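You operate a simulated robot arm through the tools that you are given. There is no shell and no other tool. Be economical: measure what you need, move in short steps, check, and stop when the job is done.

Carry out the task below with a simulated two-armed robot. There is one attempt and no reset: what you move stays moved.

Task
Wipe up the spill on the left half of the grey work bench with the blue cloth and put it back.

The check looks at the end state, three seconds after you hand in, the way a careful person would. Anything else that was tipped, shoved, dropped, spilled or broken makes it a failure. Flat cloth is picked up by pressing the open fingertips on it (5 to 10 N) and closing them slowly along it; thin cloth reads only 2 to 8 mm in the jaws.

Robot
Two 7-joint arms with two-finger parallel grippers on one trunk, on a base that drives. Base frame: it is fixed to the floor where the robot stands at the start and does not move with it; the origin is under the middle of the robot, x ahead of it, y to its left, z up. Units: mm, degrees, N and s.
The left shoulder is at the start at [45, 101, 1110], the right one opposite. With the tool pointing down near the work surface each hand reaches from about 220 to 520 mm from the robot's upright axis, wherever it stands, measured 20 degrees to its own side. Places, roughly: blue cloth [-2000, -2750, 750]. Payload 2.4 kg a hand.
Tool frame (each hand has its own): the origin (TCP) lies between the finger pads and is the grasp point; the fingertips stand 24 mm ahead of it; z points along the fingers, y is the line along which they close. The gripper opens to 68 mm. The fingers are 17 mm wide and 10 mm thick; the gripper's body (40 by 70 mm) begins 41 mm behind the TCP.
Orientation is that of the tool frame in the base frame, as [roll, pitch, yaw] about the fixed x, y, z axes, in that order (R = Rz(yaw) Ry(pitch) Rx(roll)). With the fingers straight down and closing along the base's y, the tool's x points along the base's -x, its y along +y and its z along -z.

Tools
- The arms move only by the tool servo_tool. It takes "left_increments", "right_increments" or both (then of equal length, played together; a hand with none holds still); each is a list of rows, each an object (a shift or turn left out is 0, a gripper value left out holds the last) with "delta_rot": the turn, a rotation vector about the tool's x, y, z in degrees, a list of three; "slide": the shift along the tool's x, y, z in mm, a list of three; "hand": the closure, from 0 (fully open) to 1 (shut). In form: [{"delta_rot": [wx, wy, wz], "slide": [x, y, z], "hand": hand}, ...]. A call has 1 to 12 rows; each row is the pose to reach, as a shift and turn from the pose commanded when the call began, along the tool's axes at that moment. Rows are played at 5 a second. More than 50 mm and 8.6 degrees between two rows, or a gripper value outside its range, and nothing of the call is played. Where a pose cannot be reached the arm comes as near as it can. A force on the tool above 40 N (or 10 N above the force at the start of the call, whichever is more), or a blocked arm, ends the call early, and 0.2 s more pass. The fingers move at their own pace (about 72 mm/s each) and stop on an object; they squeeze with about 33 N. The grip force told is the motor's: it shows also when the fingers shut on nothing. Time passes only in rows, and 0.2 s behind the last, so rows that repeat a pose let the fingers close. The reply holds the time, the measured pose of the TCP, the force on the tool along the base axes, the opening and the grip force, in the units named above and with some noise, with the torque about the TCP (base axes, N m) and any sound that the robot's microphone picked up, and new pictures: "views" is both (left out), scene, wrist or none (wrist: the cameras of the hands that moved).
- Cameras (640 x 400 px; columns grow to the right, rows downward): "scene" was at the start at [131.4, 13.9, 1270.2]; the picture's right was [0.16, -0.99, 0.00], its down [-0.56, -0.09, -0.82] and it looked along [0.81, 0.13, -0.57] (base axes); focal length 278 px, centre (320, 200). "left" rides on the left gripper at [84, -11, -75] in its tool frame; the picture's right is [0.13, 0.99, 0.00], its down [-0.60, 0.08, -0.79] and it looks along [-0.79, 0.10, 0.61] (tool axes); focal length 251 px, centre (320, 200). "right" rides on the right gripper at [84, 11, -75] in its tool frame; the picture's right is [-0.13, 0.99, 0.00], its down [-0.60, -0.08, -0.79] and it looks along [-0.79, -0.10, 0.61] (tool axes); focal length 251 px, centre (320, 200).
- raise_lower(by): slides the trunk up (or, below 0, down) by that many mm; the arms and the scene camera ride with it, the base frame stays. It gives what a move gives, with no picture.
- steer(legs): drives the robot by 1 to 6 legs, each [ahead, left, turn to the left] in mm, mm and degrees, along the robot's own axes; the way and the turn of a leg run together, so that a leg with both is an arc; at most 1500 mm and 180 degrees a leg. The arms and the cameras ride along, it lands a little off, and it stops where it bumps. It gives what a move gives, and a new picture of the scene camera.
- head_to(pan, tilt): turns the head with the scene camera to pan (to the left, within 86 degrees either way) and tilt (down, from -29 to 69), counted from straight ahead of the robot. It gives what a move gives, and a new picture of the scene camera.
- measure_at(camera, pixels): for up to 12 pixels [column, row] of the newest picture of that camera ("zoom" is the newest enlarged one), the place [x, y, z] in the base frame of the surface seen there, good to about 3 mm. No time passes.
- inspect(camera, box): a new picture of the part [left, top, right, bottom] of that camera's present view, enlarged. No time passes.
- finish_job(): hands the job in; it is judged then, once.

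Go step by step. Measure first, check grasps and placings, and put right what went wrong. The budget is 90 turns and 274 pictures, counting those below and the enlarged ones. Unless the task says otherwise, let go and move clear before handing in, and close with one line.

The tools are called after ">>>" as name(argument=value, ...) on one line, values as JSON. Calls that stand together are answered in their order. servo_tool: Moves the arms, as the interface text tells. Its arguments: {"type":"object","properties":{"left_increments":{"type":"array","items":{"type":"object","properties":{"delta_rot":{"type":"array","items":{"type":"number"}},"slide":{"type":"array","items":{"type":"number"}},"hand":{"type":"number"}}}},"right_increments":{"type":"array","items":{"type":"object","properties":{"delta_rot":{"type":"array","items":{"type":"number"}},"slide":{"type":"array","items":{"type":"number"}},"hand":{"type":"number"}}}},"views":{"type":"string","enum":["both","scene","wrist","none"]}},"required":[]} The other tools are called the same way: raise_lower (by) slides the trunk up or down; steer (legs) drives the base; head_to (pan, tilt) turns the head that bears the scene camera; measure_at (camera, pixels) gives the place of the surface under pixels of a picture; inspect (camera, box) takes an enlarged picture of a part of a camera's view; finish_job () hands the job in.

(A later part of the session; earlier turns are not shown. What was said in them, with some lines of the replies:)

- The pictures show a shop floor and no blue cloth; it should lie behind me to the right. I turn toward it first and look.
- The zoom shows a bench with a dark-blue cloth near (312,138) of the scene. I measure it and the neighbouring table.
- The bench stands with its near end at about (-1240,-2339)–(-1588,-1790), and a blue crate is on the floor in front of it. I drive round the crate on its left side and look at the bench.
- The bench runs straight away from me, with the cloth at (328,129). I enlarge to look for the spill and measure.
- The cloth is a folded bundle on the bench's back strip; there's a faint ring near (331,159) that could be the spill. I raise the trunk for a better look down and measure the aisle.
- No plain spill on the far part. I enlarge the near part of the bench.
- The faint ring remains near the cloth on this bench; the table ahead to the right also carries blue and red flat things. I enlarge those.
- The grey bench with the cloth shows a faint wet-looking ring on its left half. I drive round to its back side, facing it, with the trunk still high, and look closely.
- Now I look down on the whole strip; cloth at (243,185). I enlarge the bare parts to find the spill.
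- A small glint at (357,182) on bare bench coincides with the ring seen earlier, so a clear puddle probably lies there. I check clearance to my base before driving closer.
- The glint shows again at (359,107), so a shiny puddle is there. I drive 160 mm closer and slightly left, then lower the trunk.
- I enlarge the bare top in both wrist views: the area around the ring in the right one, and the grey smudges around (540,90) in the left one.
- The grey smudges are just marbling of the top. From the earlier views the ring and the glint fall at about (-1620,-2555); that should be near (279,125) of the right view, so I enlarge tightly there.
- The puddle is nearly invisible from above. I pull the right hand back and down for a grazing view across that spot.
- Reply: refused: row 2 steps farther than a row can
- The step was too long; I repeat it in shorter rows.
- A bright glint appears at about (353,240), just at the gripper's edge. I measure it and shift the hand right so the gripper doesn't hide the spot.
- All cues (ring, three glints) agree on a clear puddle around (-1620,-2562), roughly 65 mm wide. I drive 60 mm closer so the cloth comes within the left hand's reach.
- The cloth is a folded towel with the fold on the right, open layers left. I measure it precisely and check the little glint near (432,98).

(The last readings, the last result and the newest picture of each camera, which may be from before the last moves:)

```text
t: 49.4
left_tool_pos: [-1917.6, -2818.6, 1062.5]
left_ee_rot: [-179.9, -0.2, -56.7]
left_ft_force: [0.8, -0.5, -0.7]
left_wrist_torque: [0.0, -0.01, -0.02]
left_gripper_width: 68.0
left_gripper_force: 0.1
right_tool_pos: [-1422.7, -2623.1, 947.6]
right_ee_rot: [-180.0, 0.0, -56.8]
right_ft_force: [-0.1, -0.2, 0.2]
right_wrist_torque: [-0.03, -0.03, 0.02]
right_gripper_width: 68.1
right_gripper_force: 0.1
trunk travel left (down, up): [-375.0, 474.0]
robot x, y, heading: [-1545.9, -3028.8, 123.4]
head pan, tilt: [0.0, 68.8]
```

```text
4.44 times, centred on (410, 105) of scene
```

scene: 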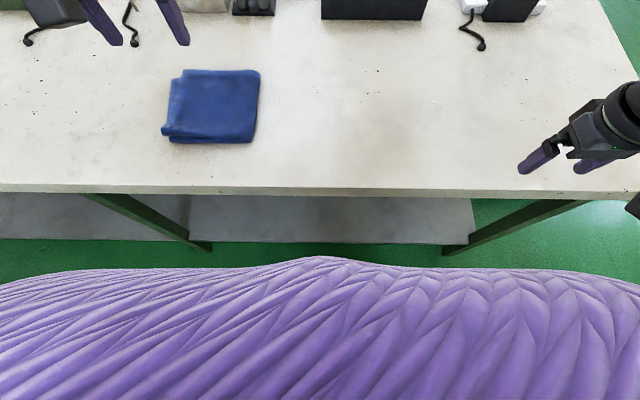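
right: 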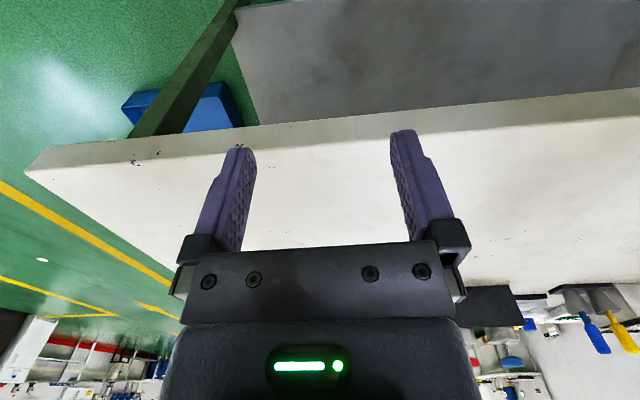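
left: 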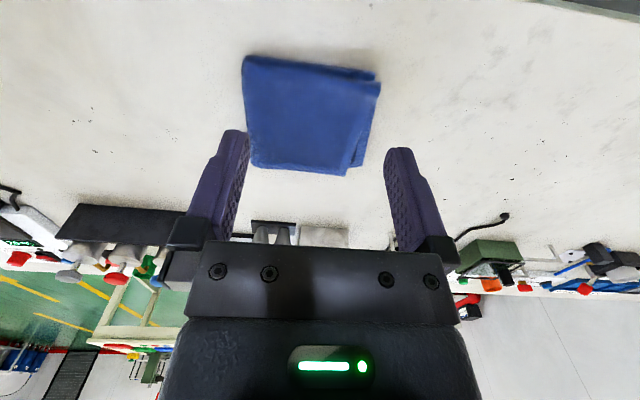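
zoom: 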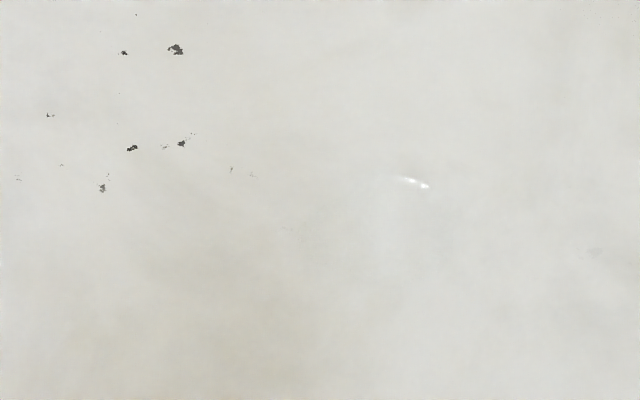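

Another glint at (431,100) confirms the puddle reaches y≈-2522. Now I bring the left hand, open, over the cloth's centre and down to just above it.

>>> servo_tool(left_increments=[{"slide": [-30, -2, 0], "hand": 0}, {"slide": [-56, -4, 30], "hand": 0}, {"slide": [-56, -4, 70], "hand": 0}, {"slide": [-56, -4, 110], "hand": 0}, {"slide": [-56, -4, 140], "hand": 0}, {"slide": [-56, -4, 155], "hand": 0}], views="both")

```text
t: 50.8
left_tool_pos: [-1944.6, -2770.8, 907.0]
left_ee_rot: [180.0, 0.0, -56.7]
left_ft_force: [0.3, -0.4, 0.3]
left_wrist_torque: [0.01, 0.05, -0.01]
left_gripper_width: 67.8
left_gripper_force: 0.0
right_tool_pos: [-1421.6, -2623.6, 948.3]
right_ee_rot: [-179.9, 0.0, -56.8]
right_ft_force: [-0.4, -0.4, -0.9]
right_wrist_torque: [-0.02, -0.01, 0.02]
right_gripper_width: 68.1
right_gripper_force: 0.1
trunk travel left (down, up): [-375.0, 474.0]
robot x, y, heading: [-1547.4, -3032.4, 123.1]
head pan, tilt: [0.0, 68.8]
```

scene: 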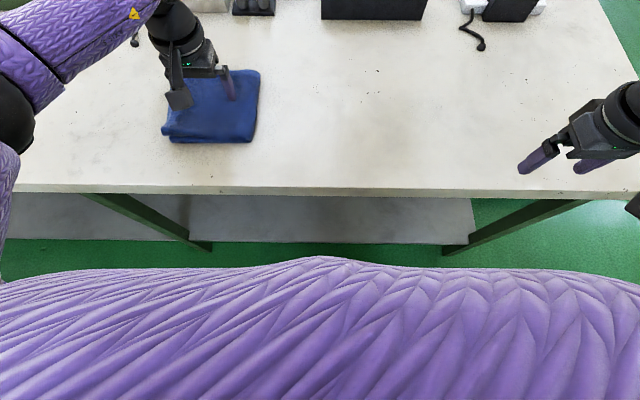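
left: 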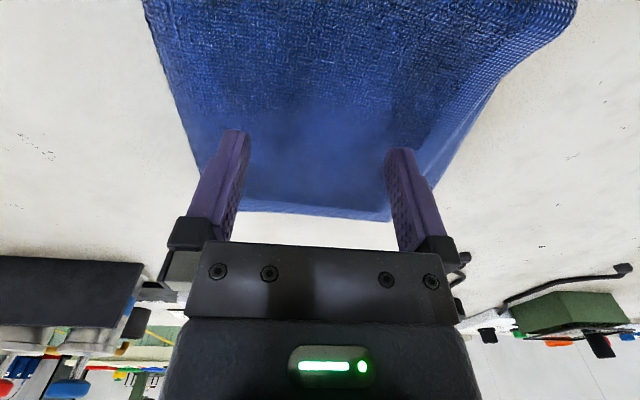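

The open fingers are centred over the cloth, tips about 11 mm above it. I press down in small steps.

>>> servo_tool(left_increments=[{"slide": [0, 0, 6]}, {"slide": [0, 0, 10]}, {"slide": [0, 0, 13]}, {"slide": [0, 0, 15]}, {"slide": [0, 0, 17]}], views="none")

```text
t: 52.0
left_tool_pos: [-1945.7, -2771.1, 890.5]
left_ee_rot: [180.0, -0.1, -56.6]
left_ft_force: [0.4, -0.8, 2.3]
left_wrist_torque: [0.0, 0.0, -0.01]
left_gripper_width: 67.7
left_gripper_force: 0.0
right_tool_pos: [-1421.4, -2623.3, 948.6]
right_ee_rot: [179.9, 0.0, -56.7]
right_ft_force: [0.3, 0.4, -0.5]
right_wrist_torque: [-0.01, -0.04, -0.04]
right_gripper_width: 68.1
right_gripper_force: 0.2
trunk travel left (down, up): [-375.0, 474.0]
robot x, y, heading: [-1544.6, -3032.2, 123.1]
head pan, tilt: [0.0, 68.8]
```

First contact at 2 N. I press a little further.

>>> servo_tool(left_increments=[{"slide": [0, 0, 2]}, {"slide": [0, 0, 4]}, {"slide": [0, 0, 5]}], views="none")

```text
t: 52.8
left_tool_pos: [-1945.6, -2769.8, 885.6]
left_ee_rot: [-179.9, 0.0, -56.7]
left_ft_force: [0.0, -0.3, 7.7]
left_wrist_torque: [-0.02, 0.0, 0.03]
left_gripper_width: 67.3
left_gripper_force: 0.1
right_tool_pos: [-1421.4, -2624.5, 948.2]
right_ee_rot: [180.0, 0.0, -56.8]
right_ft_force: [0.3, 0.1, -0.3]
right_wrist_torque: [0.03, 0.01, 0.02]
right_gripper_width: 67.9
right_gripper_force: 0.0
trunk travel left (down, up): [-375.0, 474.0]
robot x, y, heading: [-1543.1, -3026.4, 123.1]
head pan, tilt: [0.0, 68.8]
```

7.7 N of press: in the right range. I close slowly.

>>> servo_tool(left_increments=[{"slide": [0, 0, 1], "hand": 0.12}, {"slide": [0, 0, 1], "hand": 0.24}, {"slide": [0, 0, 1], "hand": 0.36}, {"slide": [0, 0, 1], "hand": 0.48}, {"slide": [0, 0, 1], "hand": 0.6}, {"slide": [0, 0, 1], "hand": 0.7}, {"slide": [0, 0, 1], "hand": 0.8}, {"slide": [0, 0, 1], "hand": 0.9}, {"slide": [0, 0, 1], "hand": 1}, {"slide": [0, 0, 1], "hand": 1}], views="both")

```text
t: 55.0
left_tool_pos: [-1946.3, -2770.0, 884.5]
left_ee_rot: [180.0, 0.0, -56.7]
left_ft_force: [-1.7, -1.3, 12.2]
left_wrist_torque: [0.0, 0.0, -0.02]
left_gripper_width: 14.5
left_gripper_force: 32.6
right_tool_pos: [-1422.0, -2624.1, 947.5]
right_ee_rot: [179.9, 0.0, -56.8]
right_ft_force: [0.0, 0.3, 0.0]
right_wrist_torque: [0.0, 0.0, 0.01]
right_gripper_width: 68.1
right_gripper_force: 0.0
trunk travel left (down, up): [-375.0, 474.0]
robot x, y, heading: [-1544.9, -3030.1, 123.5]
head pan, tilt: [0.0, 68.8]
```

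scene: 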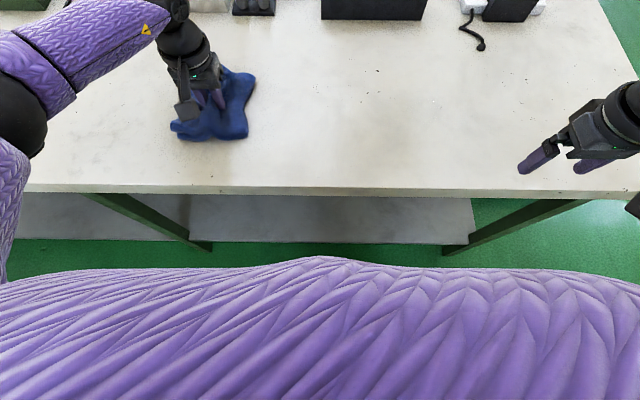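
left: 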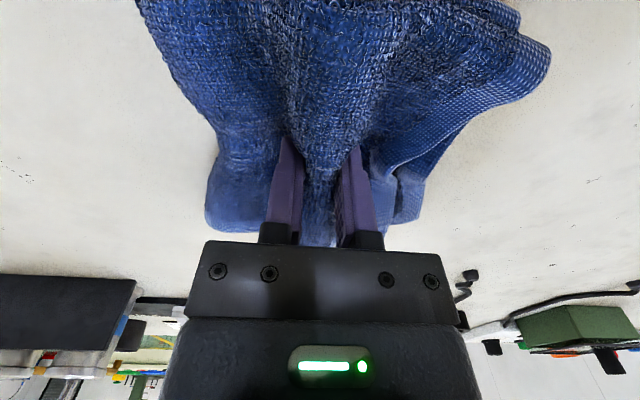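

The jaws hold a 14.5 mm bunch of the whole fold. I lift straight up and check.

>>> servo_tool(left_increments=[{"slide": [0, 0, -25], "hand": 1}, {"slide": [0, 0, -55], "hand": 1}, {"slide": [0, 0, -90], "hand": 1}, {"slide": [0, 0, -120], "hand": 1}, {"slide": [0, 0, -120], "hand": 1}], views="both")

```text
t: 56.2
left_tool_pos: [-1946.9, -2771.1, 1005.3]
left_ee_rot: [-179.9, 0.0, -56.7]
left_ft_force: [-0.1, 0.1, -0.5]
left_wrist_torque: [0.01, -0.03, 0.01]
left_gripper_width: 14.1
left_gripper_force: 33.3
right_tool_pos: [-1422.8, -2623.9, 946.9]
right_ee_rot: [179.9, 0.0, -56.9]
right_ft_force: [0.4, -0.3, 0.2]
right_wrist_torque: [0.02, 0.0, 0.03]
right_gripper_width: 67.8
right_gripper_force: 0.0
trunk travel left (down, up): [-375.0, 474.0]
robot x, y, heading: [-1545.2, -3028.7, 123.4]
head pan, tilt: [0.0, 68.8]
```

scene: 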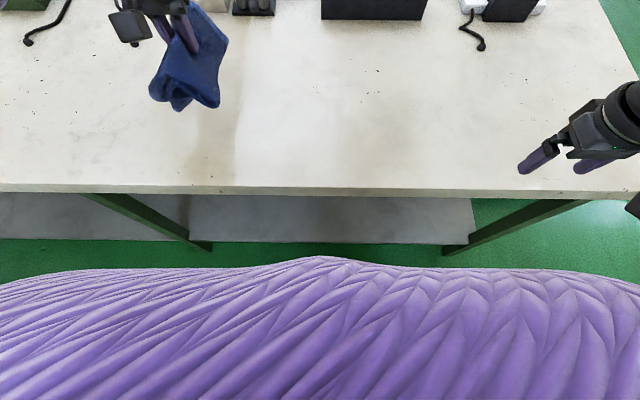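
left: 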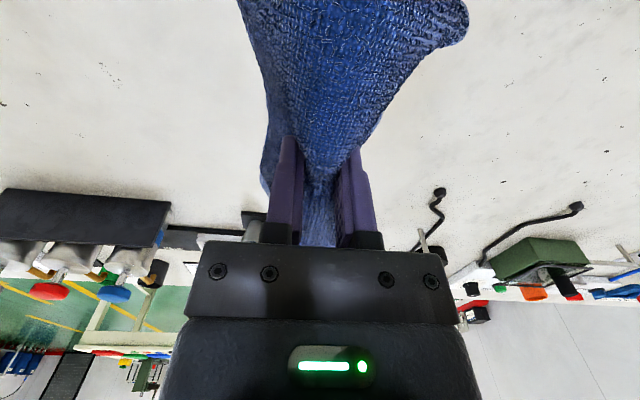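

The cloth hangs firmly. I drive sideways right ~385 mm to bring it over the puddle.

>>> steer(legs=[[0, -385, 0]])

>>> inspect(camera="left", box=[160, 0, 560, 240])

```text
t: 58.7
left_tool_pos: [-1621.0, -2558.0, 1003.5]
left_ee_rot: [179.9, 0.0, -56.9]
left_ft_force: [0.3, 1.0, -0.1]
left_wrist_torque: [0.03, -0.05, 0.04]
left_gripper_width: 14.4
left_gripper_force: 33.4
right_tool_pos: [-1097.4, -2413.3, 947.6]
right_ee_rot: [179.9, 0.0, -57.0]
right_ft_force: [0.2, 0.7, 0.0]
right_wrist_torque: [-0.03, 0.02, 0.03]
right_gripper_width: 68.1
right_gripper_force: 0.1
trunk travel left (down, up): [-375.0, 474.0]
robot x, y, heading: [-1225.2, -2816.1, 123.1]
head pan, tilt: [0.0, 68.8]
```

scene: 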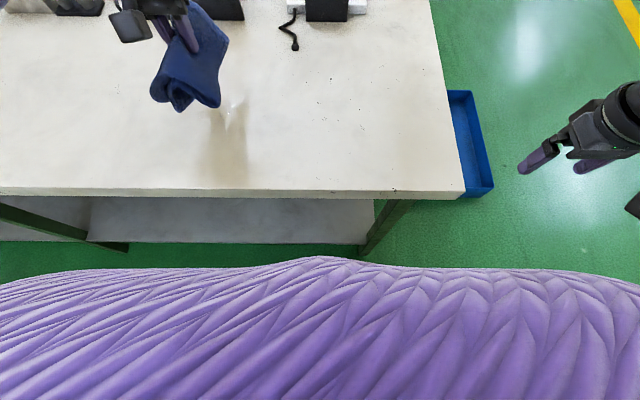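

```text
1.60 times, centred on (360, 120) of left
```

zoom: 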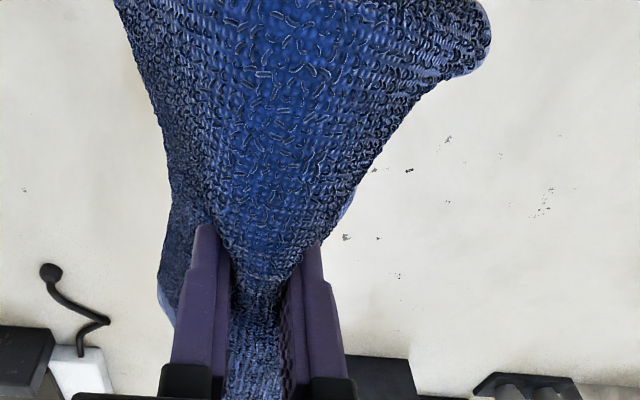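

Now the puddle reflects visibly near (232,112). I enlarge and measure its outline.

>>> inspect(camera="scene", box=[170, 70, 300, 170])

>>> measure_at(camera="scene", pixels=[[232, 112], [232, 98], [222, 108], [243, 108], [232, 127], [222, 120]])

```text
4.00 times, centred on (235, 120) of scene
```

zoom: 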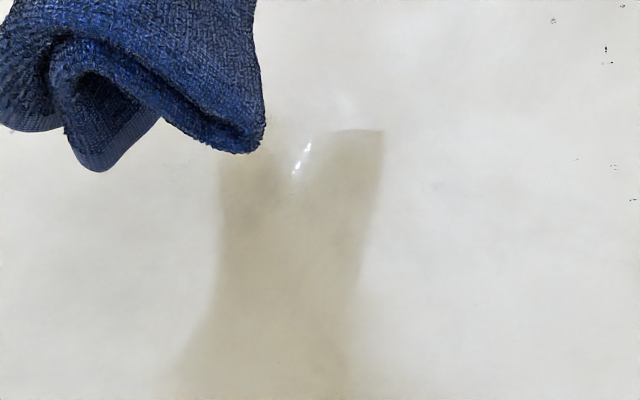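

```text
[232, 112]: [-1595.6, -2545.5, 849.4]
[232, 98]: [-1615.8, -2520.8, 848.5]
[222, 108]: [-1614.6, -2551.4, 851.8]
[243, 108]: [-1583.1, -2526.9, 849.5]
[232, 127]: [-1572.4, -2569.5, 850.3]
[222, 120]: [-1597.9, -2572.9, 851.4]
```

The glints put the puddle's middle around (-1605,-2550). I lower the cloth onto it until it presses.

>>> servo_tool(left_increments=[{"slide": [0, 0, 40], "hand": 1}, {"slide": [0, 0, 75], "hand": 1}, {"slide": [0, 0, 100], "hand": 1}, {"slide": [0, 0, 112], "hand": 1}, {"slide": [0, 0, 117], "hand": 1}], views="scene")

```text
t: 59.9
left_tool_pos: [-1619.4, -2558.4, 889.8]
left_ee_rot: [-180.0, 0.3, -57.0]
left_ft_force: [4.5, 0.5, 26.3]
left_wrist_torque: [0.05, -0.15, 0.03]
left_gripper_width: 14.3
left_gripper_force: 33.9
right_tool_pos: [-1097.5, -2413.7, 948.4]
right_ee_rot: [179.8, 0.1, -57.1]
right_ft_force: [-0.5, 0.3, 0.9]
right_wrist_torque: [0.0, -0.02, 0.0]
right_gripper_width: 68.2
right_gripper_force: 0.1
trunk travel left (down, up): [-375.0, 474.0]
robot x, y, heading: [-1221.1, -2818.5, 123.1]
head pan, tilt: [0.0, 68.8]
```

scene: 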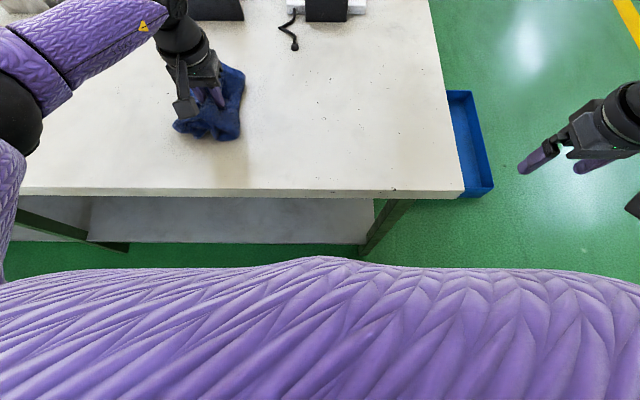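

26 N is too firm; I ease off about 5 mm and wipe in strokes along and across the spot.

>>> servo_tool(left_increments=[{"slide": [0, 0, -5], "hand": 1}, {"slide": [0, -30, -5], "hand": 1}, {"slide": [0, -60, -5], "hand": 1}, {"slide": [0, -25, -5], "hand": 1}, {"slide": [0, 10, -5], "hand": 1}, {"slide": [0, 40, -5], "hand": 1}, {"slide": [-30, 40, -5], "hand": 1}, {"slide": [-30, 5, -5], "hand": 1}, {"slide": [-30, -30, -5], "hand": 1}, {"slide": [-30, -60, -5], "hand": 1}, {"slide": [0, -60, -5], "hand": 1}, {"slide": [30, -60, -5], "hand": 1}], views="scene")

>>> servo_tool(left_increments=[{"slide": [0, 30, 0], "hand": 1}, {"slide": [0, 65, 0], "hand": 1}, {"slide": [0, 100, 0], "hand": 1}, {"slide": [-30, 100, 0], "hand": 1}, {"slide": [-30, 65, 0], "hand": 1}, {"slide": [-30, 30, 0], "hand": 1}, {"slide": [-30, 0, 0], "hand": 1}, {"slide": [-60, 20, 0], "hand": 1}, {"slide": [-60, 50, 0], "hand": 1}, {"slide": [-30, 50, 0], "hand": 1}, {"slide": [0, 50, 0], "hand": 1}, {"slide": [-30, 50, 0], "hand": 1}], views="scene")

```text
t: 62.5
left_tool_pos: [-1555.6, -2551.4, 894.7]
left_ee_rot: [-180.0, 0.0, -56.8]
left_ft_force: [-0.3, 1.4, 3.7]
left_wrist_torque: [0.05, -0.03, -0.01]
left_gripper_width: 14.4
left_gripper_force: 32.9
right_tool_pos: [-1097.8, -2413.6, 947.7]
right_ee_rot: [180.0, 0.0, -57.1]
right_ft_force: [0.3, -0.4, 0.2]
right_wrist_torque: [0.0, 0.0, 0.03]
right_gripper_width: 68.0
right_gripper_force: 0.2
trunk travel left (down, up): [-375.0, 474.0]
robot x, y, heading: [-1220.9, -2818.3, 123.2]
head pan, tilt: [0.0, 68.8]
```

scene: 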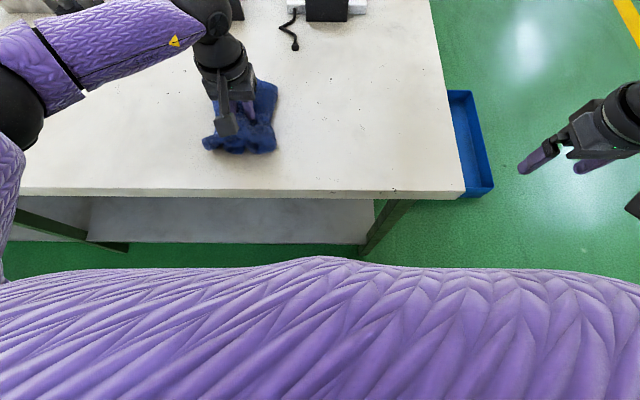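

```text
t: 65.1
left_tool_pos: [-1614.4, -2551.8, 892.6]
left_ee_rot: [-179.9, -0.1, -56.9]
left_ft_force: [1.1, 0.9, 2.7]
left_wrist_torque: [0.01, -0.09, 0.04]
left_gripper_width: 14.4
left_gripper_force: 32.9
right_tool_pos: [-1097.6, -2414.3, 949.2]
right_ee_rot: [-180.0, -0.1, -57.1]
right_ft_force: [0.1, 0.0, 0.1]
right_wrist_torque: [-0.01, 0.0, 0.01]
right_gripper_width: 68.2
right_gripper_force: 0.1
trunk travel left (down, up): [-375.0, 474.0]
robot x, y, heading: [-1219.4, -2818.4, 122.9]
head pan, tilt: [0.0, 68.8]
```

scene: 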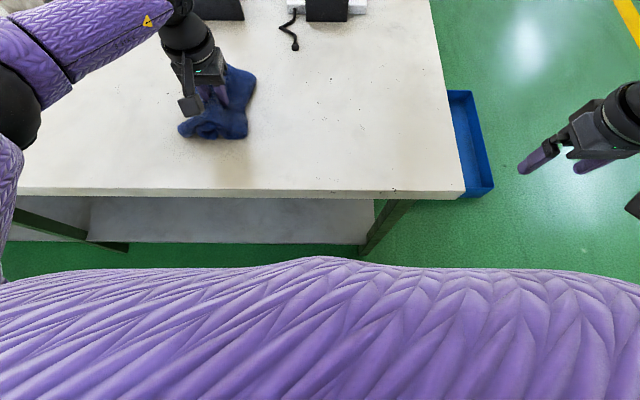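

The press dropped to about 3 N, so I go 3 mm lower and wipe the spot again, then lift to check.

>>> servo_tool(left_increments=[{"slide": [0, 0, 4], "hand": 1}, {"slide": [0, 30, 4], "hand": 1}, {"slide": [20, 0, 4], "hand": 1}, {"slide": [20, -35, 4], "hand": 1}, {"slide": [0, -50, 4], "hand": 1}, {"slide": [0, -15, 4], "hand": 1}, {"slide": [0, 20, 4], "hand": 1}, {"slide": [-25, 20, 4], "hand": 1}, {"slide": [-25, -15, 4], "hand": 1}, {"slide": [-25, -50, 4], "hand": 1}, {"slide": [10, -40, 4], "hand": 1}, {"slide": [35, -20, 4], "hand": 1}], views="none")

>>> servo_tool(left_increments=[{"slide": [0, 0, -30], "hand": 1}, {"slide": [0, 20, -65], "hand": 1}, {"slide": [0, 40, -100], "hand": 1}, {"slide": [0, 40, -125], "hand": 1}], views="both")

>>> inspect(camera="scene", box=[170, 60, 310, 170])

```text
t: 67.7
left_tool_pos: [-1576.8, -2571.0, 888.6]
left_ee_rot: [-180.0, 0.1, -56.9]
left_ft_force: [0.7, 7.3, 20.3]
left_wrist_torque: [0.24, -0.1, 0.03]
left_gripper_width: 14.1
left_gripper_force: 33.2
right_tool_pos: [-1097.5, -2413.0, 946.9]
right_ee_rot: [179.9, 0.0, -57.1]
right_ft_force: [0.4, -0.6, 0.3]
right_wrist_torque: [-0.02, 0.0, -0.01]
right_gripper_width: 68.3
right_gripper_force: 0.1
trunk travel left (down, up): [-375.0, 474.0]
robot x, y, heading: [-1221.5, -2815.9, 123.0]
head pan, tilt: [0.0, 68.8]
```

```text
t: 68.7
left_tool_pos: [-1612.4, -2593.3, 1014.9]
left_ee_rot: [-179.9, 0.0, -57.0]
left_ft_force: [0.0, 0.7, 0.0]
left_wrist_torque: [0.04, -0.05, 0.0]
left_gripper_width: 14.2
left_gripper_force: 33.0
right_tool_pos: [-1098.3, -2412.4, 946.8]
right_ee_rot: [180.0, 0.0, -56.9]
right_ft_force: [0.5, 0.1, 0.7]
right_wrist_torque: [0.0, -0.02, 0.0]
right_gripper_width: 68.1
right_gripper_force: 0.0
trunk travel left (down, up): [-375.0, 474.0]
robot x, y, heading: [-1221.3, -2816.3, 123.0]
head pan, tilt: [0.0, 68.8]
```

scene: 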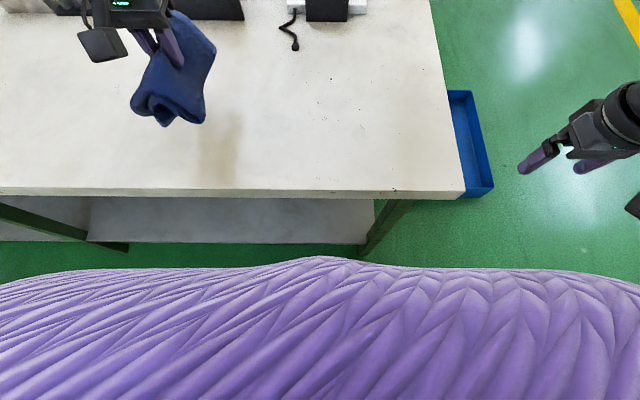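
left: 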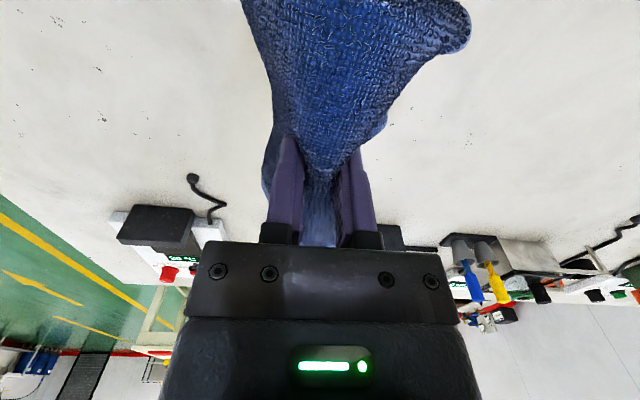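

```text
3.64 times, centred on (240, 115) of scene
```

zoom: 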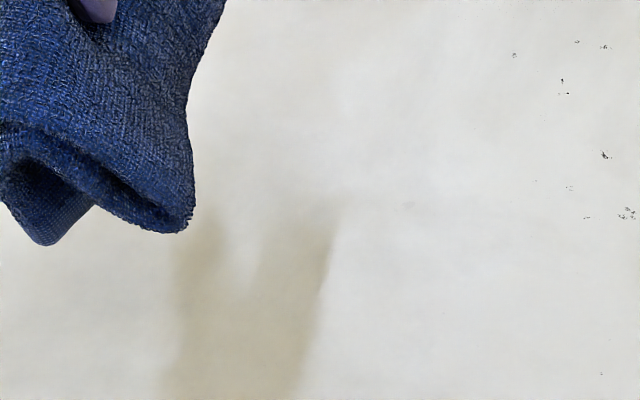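

No glint left at the spot from here. I drive back left and compare with the earlier view, in which the glint stood at (431,100).

>>> steer(legs=[[0, 385, 0]])

>>> inspect(camera="scene", box=[340, 60, 480, 150])

>>> head_to(pan=-40, tilt=50)

```text
t: 71.1
left_tool_pos: [-1934.8, -2801.6, 1012.2]
left_ee_rot: [-180.0, 0.0, -57.2]
left_ft_force: [-0.3, 1.0, -0.3]
left_wrist_torque: [0.03, -0.01, 0.03]
left_gripper_width: 14.1
left_gripper_force: 32.8
right_tool_pos: [-1421.4, -2623.9, 948.5]
right_ee_rot: [-179.9, 0.0, -57.3]
right_ft_force: [-0.5, 1.1, 0.0]
right_wrist_torque: [0.01, 0.02, 0.02]
right_gripper_width: 67.9
right_gripper_force: 0.1
trunk travel left (down, up): [-375.0, 474.0]
robot x, y, heading: [-1543.3, -3029.8, 123.0]
head pan, tilt: [0.0, 68.8]
```

scene: 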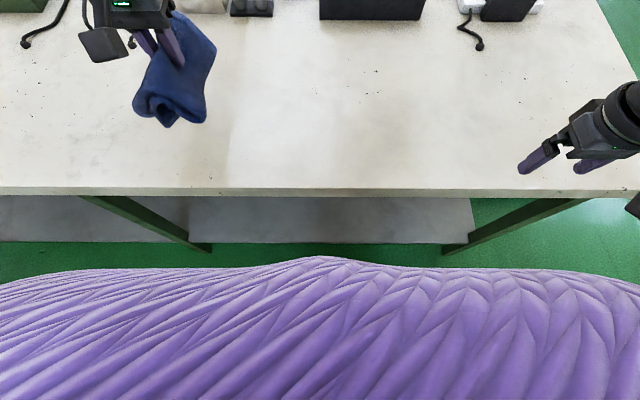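

```text
4.44 times, centred on (410, 105) of scene
```

zoom: 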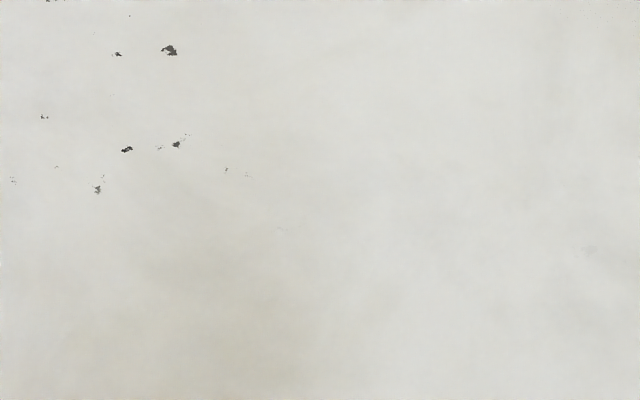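

```text
t: 72.2
left_tool_pos: [-1935.9, -2800.8, 1014.0]
left_ee_rot: [-180.0, 0.0, -57.2]
left_ft_force: [0.1, 1.1, -0.8]
left_wrist_torque: [0.05, -0.04, 0.03]
left_gripper_width: 14.2
left_gripper_force: 33.9
right_tool_pos: [-1420.1, -2623.8, 947.9]
right_ee_rot: [-180.0, 0.1, -57.3]
right_ft_force: [0.8, 0.2, -0.7]
right_wrist_torque: [-0.01, 0.0, -0.01]
right_gripper_width: 68.1
right_gripper_force: 0.0
trunk travel left (down, up): [-375.0, 474.0]
robot x, y, heading: [-1547.6, -3026.1, 123.0]
head pan, tilt: [-40.0, 50.0]
```

scene: 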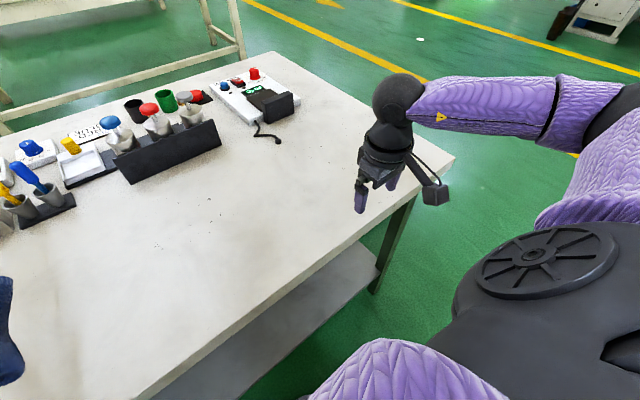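

The glint is gone in the same view. I enlarge this slanted view of the wiped spot to check for remnants.

>>> inspect(camera="scene", box=[100, 170, 340, 320])

>>> measure_at(camera="scene", pixels=[[220, 230], [200, 220], [240, 250]])

```text
2.67 times, centred on (220, 245) of scene
```

zoom: 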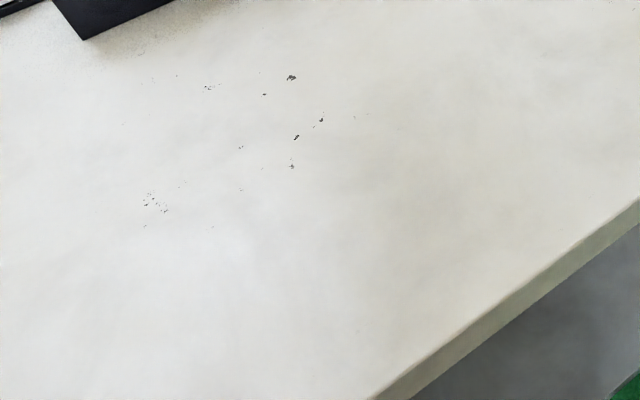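

```text
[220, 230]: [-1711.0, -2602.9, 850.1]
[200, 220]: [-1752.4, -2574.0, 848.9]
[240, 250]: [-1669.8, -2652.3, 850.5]
```

The spot looks clean. For a decisive check I back off with the cloth in hand and look from the bench's near end, where the ring was visible before.

>>> steer(legs=[[-250, 0, 0], [0, -900, 0]])

>>> head_to(pan=47, tilt=28)

>>> inspect(camera="scene", box=[220, 140, 420, 265])

```text
t: 78.3
left_tool_pos: [-1042.7, -2525.8, 1013.4]
left_ee_rot: [180.0, -0.1, -57.1]
left_ft_force: [-0.9, 1.0, -1.0]
left_wrist_torque: [0.02, -0.05, 0.0]
left_gripper_width: 14.4
left_gripper_force: 33.0
right_tool_pos: [-528.0, -2346.9, 949.5]
right_ee_rot: [180.0, 0.0, -57.3]
right_ft_force: [0.4, 0.5, -0.7]
right_wrist_torque: [-0.02, 0.0, 0.01]
right_gripper_width: 67.9
right_gripper_force: 0.1
trunk travel left (down, up): [-375.0, 474.0]
robot x, y, heading: [-654.9, -2753.4, 122.6]
head pan, tilt: [-40.0, 50.0]
```

scene: 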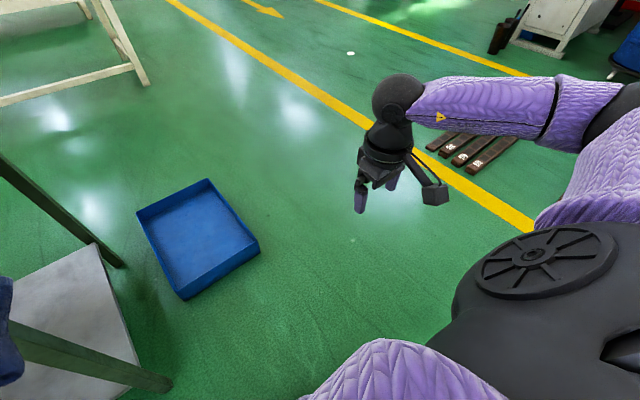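

```text
t: 80.0
left_tool_pos: [-1044.1, -2523.7, 1014.1]
left_ee_rot: [180.0, 0.0, -57.1]
left_ft_force: [0.0, -0.6, -0.4]
left_wrist_torque: [0.03, -0.04, 0.05]
left_gripper_width: 14.4
left_gripper_force: 33.2
right_tool_pos: [-528.6, -2346.5, 948.0]
right_ee_rot: [180.0, -0.1, -57.4]
right_ft_force: [0.1, -0.1, 0.4]
right_wrist_torque: [0.01, -0.02, 0.01]
right_gripper_width: 68.2
right_gripper_force: 0.0
trunk travel left (down, up): [-375.0, 474.0]
robot x, y, heading: [-654.6, -2752.3, 123.0]
head pan, tilt: [47.0, 28.0]
```

scene: 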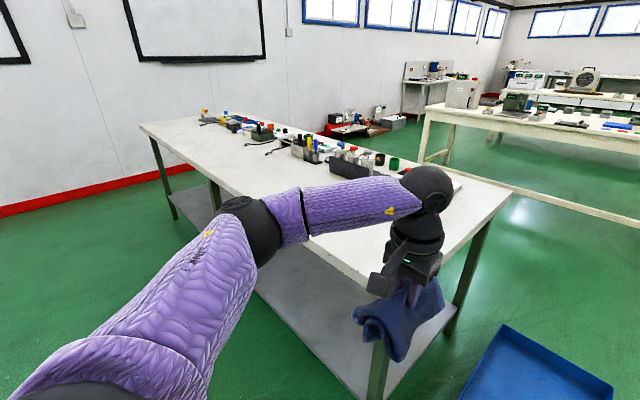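

```text
3.20 times, centred on (320, 202) of scene
```

zoom: 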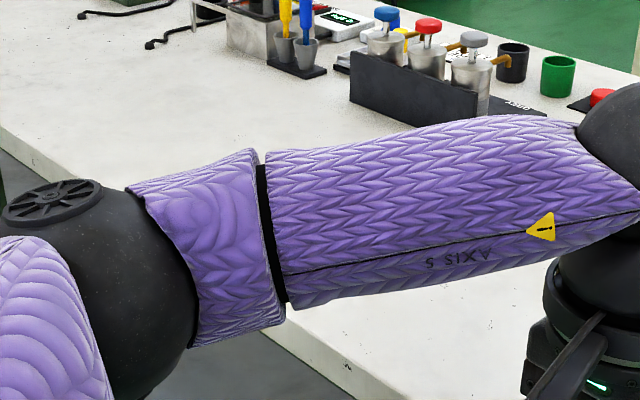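

The forearm hides the spot. I turn the robot 45° left so that I look between the arms.

>>> steer(legs=[[0, 0, 45]])

>>> head_to(pan=0, tilt=28)

>>> inspect(camera="scene", box=[230, 120, 430, 245])

```text
t: 82.4
left_tool_pos: [-1090.1, -2868.9, 1014.4]
left_ee_rot: [-179.9, 0.0, -11.8]
left_ft_force: [0.2, 1.0, -0.4]
left_wrist_torque: [0.02, 0.03, -0.27]
left_gripper_width: 13.0
left_gripper_force: 32.5
right_tool_pos: [-854.0, -2378.4, 949.3]
right_ee_rot: [-180.0, 0.0, -11.9]
right_ft_force: [-0.4, 0.2, 1.1]
right_wrist_torque: [0.06, 0.01, 0.0]
right_gripper_width: 67.8
right_gripper_force: 0.0
trunk travel left (down, up): [-375.0, 474.0]
robot x, y, heading: [-651.0, -2751.5, 168.2]
head pan, tilt: [47.0, 28.0]
```

scene: 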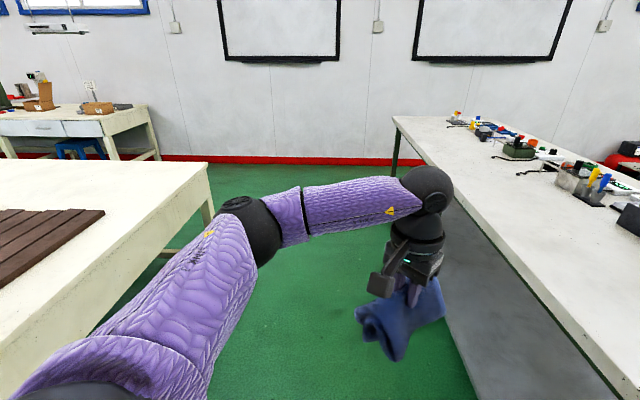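

```text
t: 83.6
left_tool_pos: [-1089.9, -2868.8, 1013.8]
left_ee_rot: [-180.0, 0.0, -11.7]
left_ft_force: [-0.2, 0.6, -1.0]
left_wrist_torque: [0.01, 0.02, -0.27]
left_gripper_width: 13.1
left_gripper_force: 33.1
right_tool_pos: [-853.7, -2379.3, 947.8]
right_ee_rot: [180.0, 0.0, -11.9]
right_ft_force: [-0.1, -0.4, 0.4]
right_wrist_torque: [0.02, 0.01, 0.01]
right_gripper_width: 67.9
right_gripper_force: 0.1
trunk travel left (down, up): [-375.0, 474.0]
robot x, y, heading: [-651.3, -2750.4, 168.0]
head pan, tilt: [0.0, 28.0]
```

scene: 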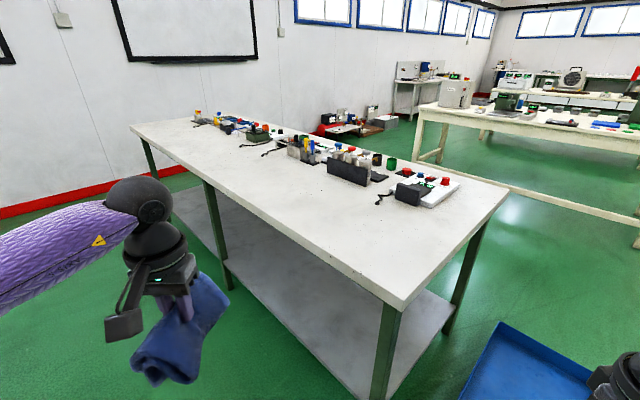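

```text
3.20 times, centred on (330, 182) of scene
```

zoom: 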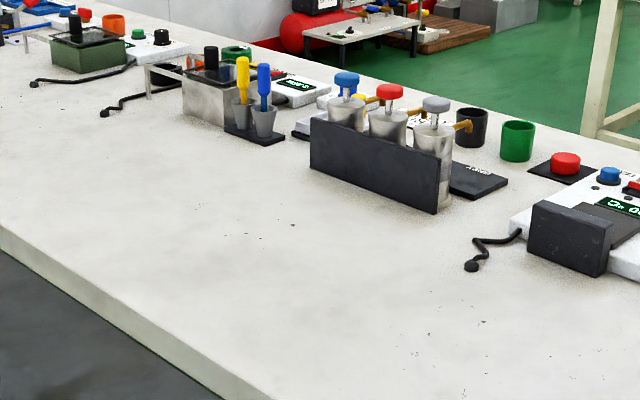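

No ring or glint remains; the spot is dry. I go back the way I came to the cloth's place.

>>> steer(legs=[[0, 0, -45], [0, 895, 0], [250, 0, 0]])

>>> head_to(pan=0, tilt=68)

```text
t: 91.8
left_tool_pos: [-1933.7, -2814.5, 1012.2]
left_ee_rot: [-179.9, 0.0, -56.5]
left_ft_force: [-0.4, 0.1, -1.4]
left_wrist_torque: [-0.02, 0.03, 0.22]
left_gripper_width: 12.3
left_gripper_force: 32.9
right_tool_pos: [-1421.3, -2631.3, 947.3]
right_ee_rot: [180.0, 0.0, -56.6]
right_ft_force: [0.0, -0.3, 0.6]
right_wrist_torque: [0.01, 0.03, 0.01]
right_gripper_width: 68.0
right_gripper_force: 0.2
trunk travel left (down, up): [-375.0, 474.0]
robot x, y, heading: [-1543.7, -3037.4, 123.4]
head pan, tilt: [0.0, 28.0]
```

scene: 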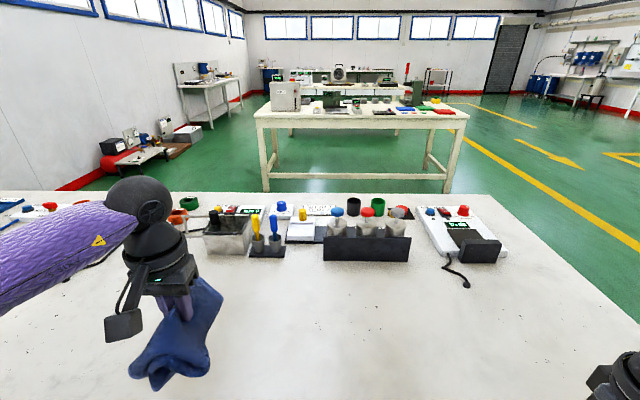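

```text
t: 92.8
left_tool_pos: [-1933.8, -2815.6, 1014.2]
left_ee_rot: [180.0, 0.0, -56.6]
left_ft_force: [0.6, 0.2, -0.6]
left_wrist_torque: [-0.02, 0.03, 0.17]
left_gripper_width: 12.1
left_gripper_force: 32.8
right_tool_pos: [-1420.6, -2632.3, 947.5]
right_ee_rot: [-180.0, 0.0, -56.6]
right_ft_force: [-0.7, -0.6, 0.7]
right_wrist_torque: [-0.02, 0.01, 0.02]
right_gripper_width: 68.1
right_gripper_force: 0.0
trunk travel left (down, up): [-375.0, 474.0]
robot x, y, heading: [-1544.3, -3039.5, 123.4]
head pan, tilt: [0.0, 68.0]
```

scene: 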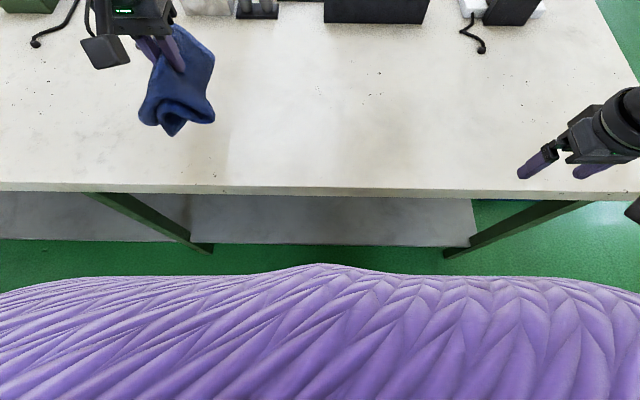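

The hand is 45 mm from the pick-up pose (-1946,-2770). I move over it and lower the cloth gently.

>>> servo_tool(left_increments=[{"slide": [-22, -8, 0], "hand": 1}, {"slide": [-44, -15, 0], "hand": 1}, {"slide": [-44, -15, 35], "hand": 1}, {"slide": [-44, -15, 65], "hand": 1}, {"slide": [-44, -15, 90], "hand": 1}, {"slide": [-44, -15, 105], "hand": 1}, {"slide": [-44, -15, 115], "hand": 1}, {"slide": [-44, -15, 120], "hand": 1}], views="both")

```text
t: 94.7
left_tool_pos: [-1944.8, -2771.1, 895.2]
left_ee_rot: [180.0, 0.2, -56.5]
left_ft_force: [1.1, 0.3, 21.7]
left_wrist_torque: [0.03, -0.03, 0.21]
left_gripper_width: 11.9
left_gripper_force: 31.7
right_tool_pos: [-1420.0, -2632.7, 948.2]
right_ee_rot: [179.9, 0.0, -56.6]
right_ft_force: [0.0, -0.4, -0.6]
right_wrist_torque: [0.0, 0.01, -0.03]
right_gripper_width: 68.1
right_gripper_force: 0.0
trunk travel left (down, up): [-375.0, 474.0]
robot x, y, heading: [-1540.9, -3037.2, 123.6]
head pan, tilt: [0.0, 68.0]
```

scene: 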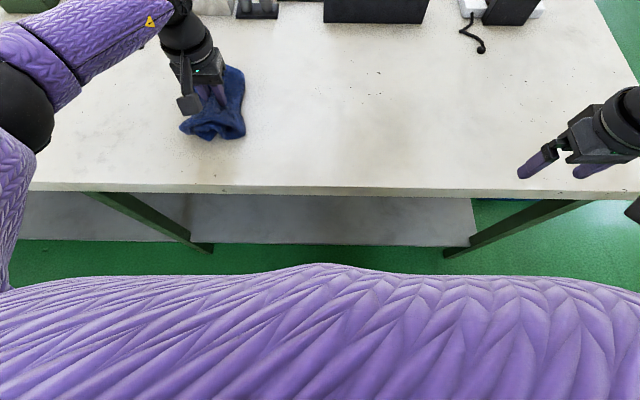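
left: 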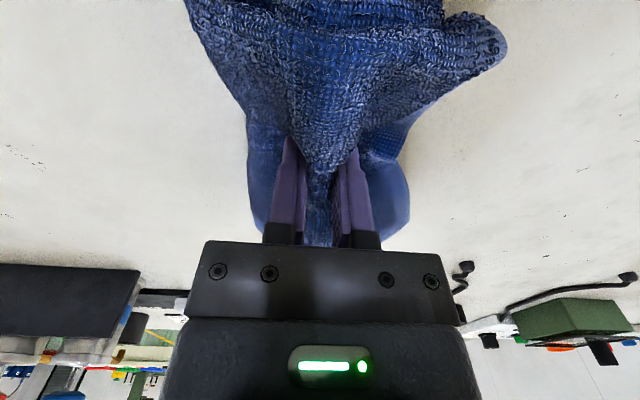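

The cloth rests on its place. I ease off, open slowly (which also spreads it), and lift clear.

>>> servo_tool(left_increments=[{"slide": [0, 0, -4], "hand": 1}, {"slide": [0, 0, -5], "hand": 0.85}, {"slide": [0, 0, -5], "hand": 0.7}, {"slide": [0, 0, -5], "hand": 0.5}, {"slide": [0, 0, -5], "hand": 0.25}, {"slide": [0, 0, -5], "hand": 0}, {"slide": [0, 0, -15], "hand": 0}, {"slide": [0, 0, -40], "hand": 0}, {"slide": [0, 0, -80], "hand": 0}, {"slide": [30, 0, -115], "hand": 0}, {"slide": [60, 0, -145], "hand": 0}], views="both")

>>> inspect(camera="scene", box=[120, 50, 300, 170])

```text
t: 97.0
left_tool_pos: [-1910.0, -2822.7, 1039.6]
left_ee_rot: [-180.0, 0.1, -56.5]
left_ft_force: [-0.1, 0.1, -0.3]
left_wrist_torque: [0.01, 0.0, -0.04]
left_gripper_width: 68.0
left_gripper_force: 0.0
right_tool_pos: [-1422.4, -2631.4, 948.2]
right_ee_rot: [-180.0, -0.1, -56.6]
right_ft_force: [0.5, 0.7, 0.5]
right_wrist_torque: [0.01, 0.01, -0.02]
right_gripper_width: 67.9
right_gripper_force: 0.1
trunk travel left (down, up): [-375.0, 474.0]
robot x, y, heading: [-1539.7, -3040.7, 123.4]
head pan, tilt: [0.0, 68.0]
```

scene: 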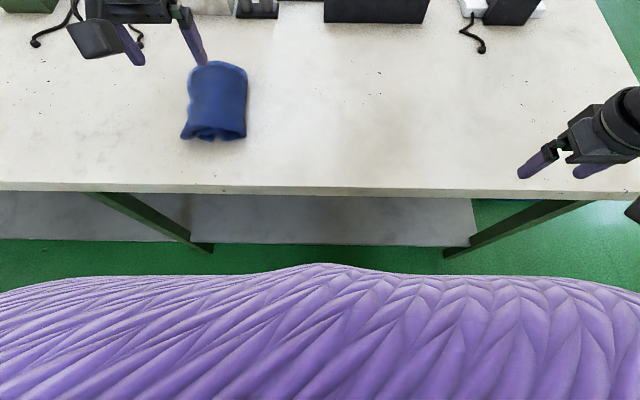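
left: 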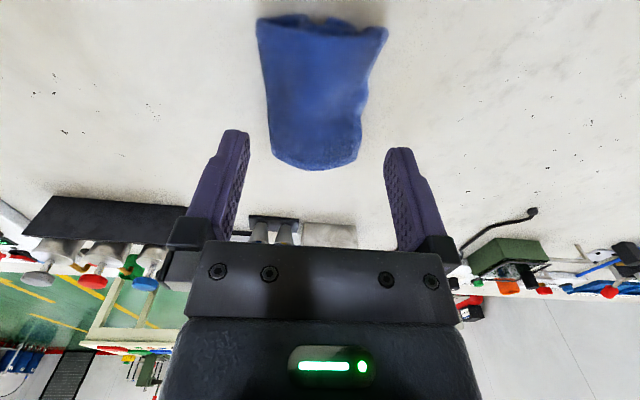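

```text
3.33 times, centred on (210, 110) of scene
```

zoom: 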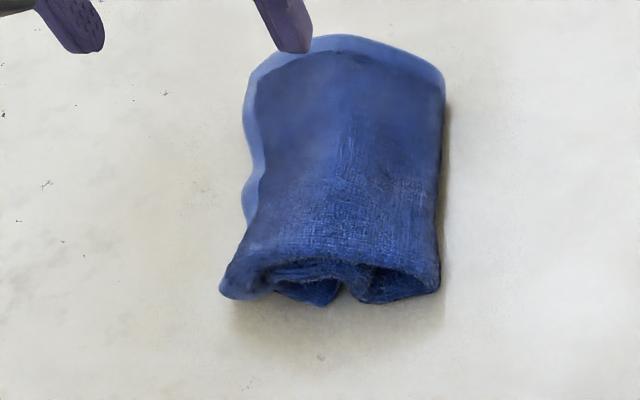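

The cloth lies neat again, edges tucked under. I check its place against the first one.

>>> measure_at(camera="scene", pixels=[[185, 137], [243, 136], [195, 68], [245, 70], [216, 102]])

```text
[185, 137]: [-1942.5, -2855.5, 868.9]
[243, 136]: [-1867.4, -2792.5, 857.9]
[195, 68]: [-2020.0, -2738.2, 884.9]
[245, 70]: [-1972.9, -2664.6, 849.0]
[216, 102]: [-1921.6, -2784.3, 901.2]
```

The cloth's centre is within a few millimetres of where it started. I back the robot clear of the bench and take a last look.

>>> steer(legs=[[-300, 0, 0]])

>>> head_to(pan=0, tilt=45)

```text
t: 99.1
left_tool_pos: [-1743.1, -3072.9, 1038.7]
left_ee_rot: [-180.0, 0.0, -56.5]
left_ft_force: [-0.7, -0.4, -0.5]
left_wrist_torque: [0.0, -0.01, 0.01]
left_gripper_width: 67.8
left_gripper_force: 0.1
right_tool_pos: [-1254.1, -2884.3, 947.4]
right_ee_rot: [179.9, 0.0, -56.6]
right_ft_force: [0.1, 0.1, -0.6]
right_wrist_torque: [0.02, -0.01, -0.02]
right_gripper_width: 68.1
right_gripper_force: 0.2
trunk travel left (down, up): [-375.0, 474.0]
robot x, y, heading: [-1376.2, -3295.2, 123.5]
head pan, tilt: [0.0, 68.0]
```

scene: 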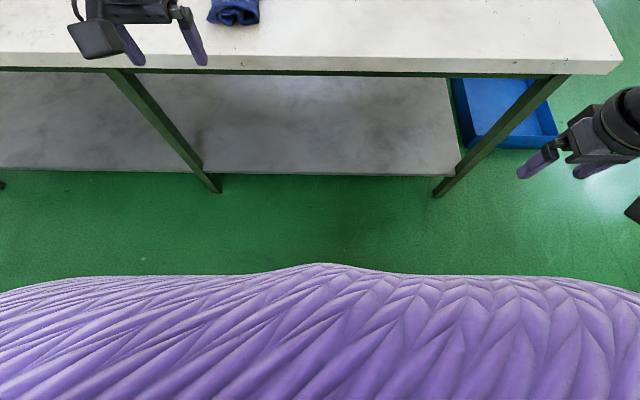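

```text
t: 100.0
left_tool_pos: [-1743.5, -3073.3, 1038.1]
left_ee_rot: [-179.9, 0.0, -56.5]
left_ft_force: [-0.3, -0.2, 0.9]
left_wrist_torque: [-0.03, 0.0, -0.01]
left_gripper_width: 67.8
left_gripper_force: 0.0
right_tool_pos: [-1255.4, -2883.6, 948.1]
right_ee_rot: [180.0, 0.0, -56.5]
right_ft_force: [0.3, -0.4, -0.4]
right_wrist_torque: [0.01, 0.01, 0.0]
right_gripper_width: 67.8
right_gripper_force: 0.1
trunk travel left (down, up): [-375.0, 474.0]
robot x, y, heading: [-1376.3, -3291.5, 123.5]
head pan, tilt: [0.0, 45.0]
```

scene: 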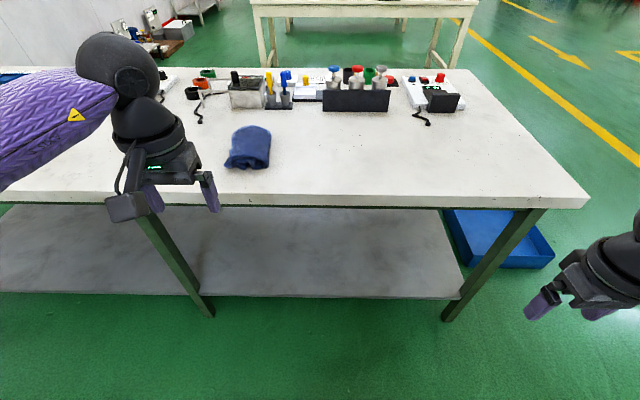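

The bench is dry, the cloth is back at (250,147), everything else stands untouched, and both hands are clear. I hand in.

>>> finish_job()

```text
The job is handed in.
```

I wiped up the clear spill on the bench's left half and put the blue cloth back within a few millimetres of where it lay, a little more bunched than before. Nothing else was moved.
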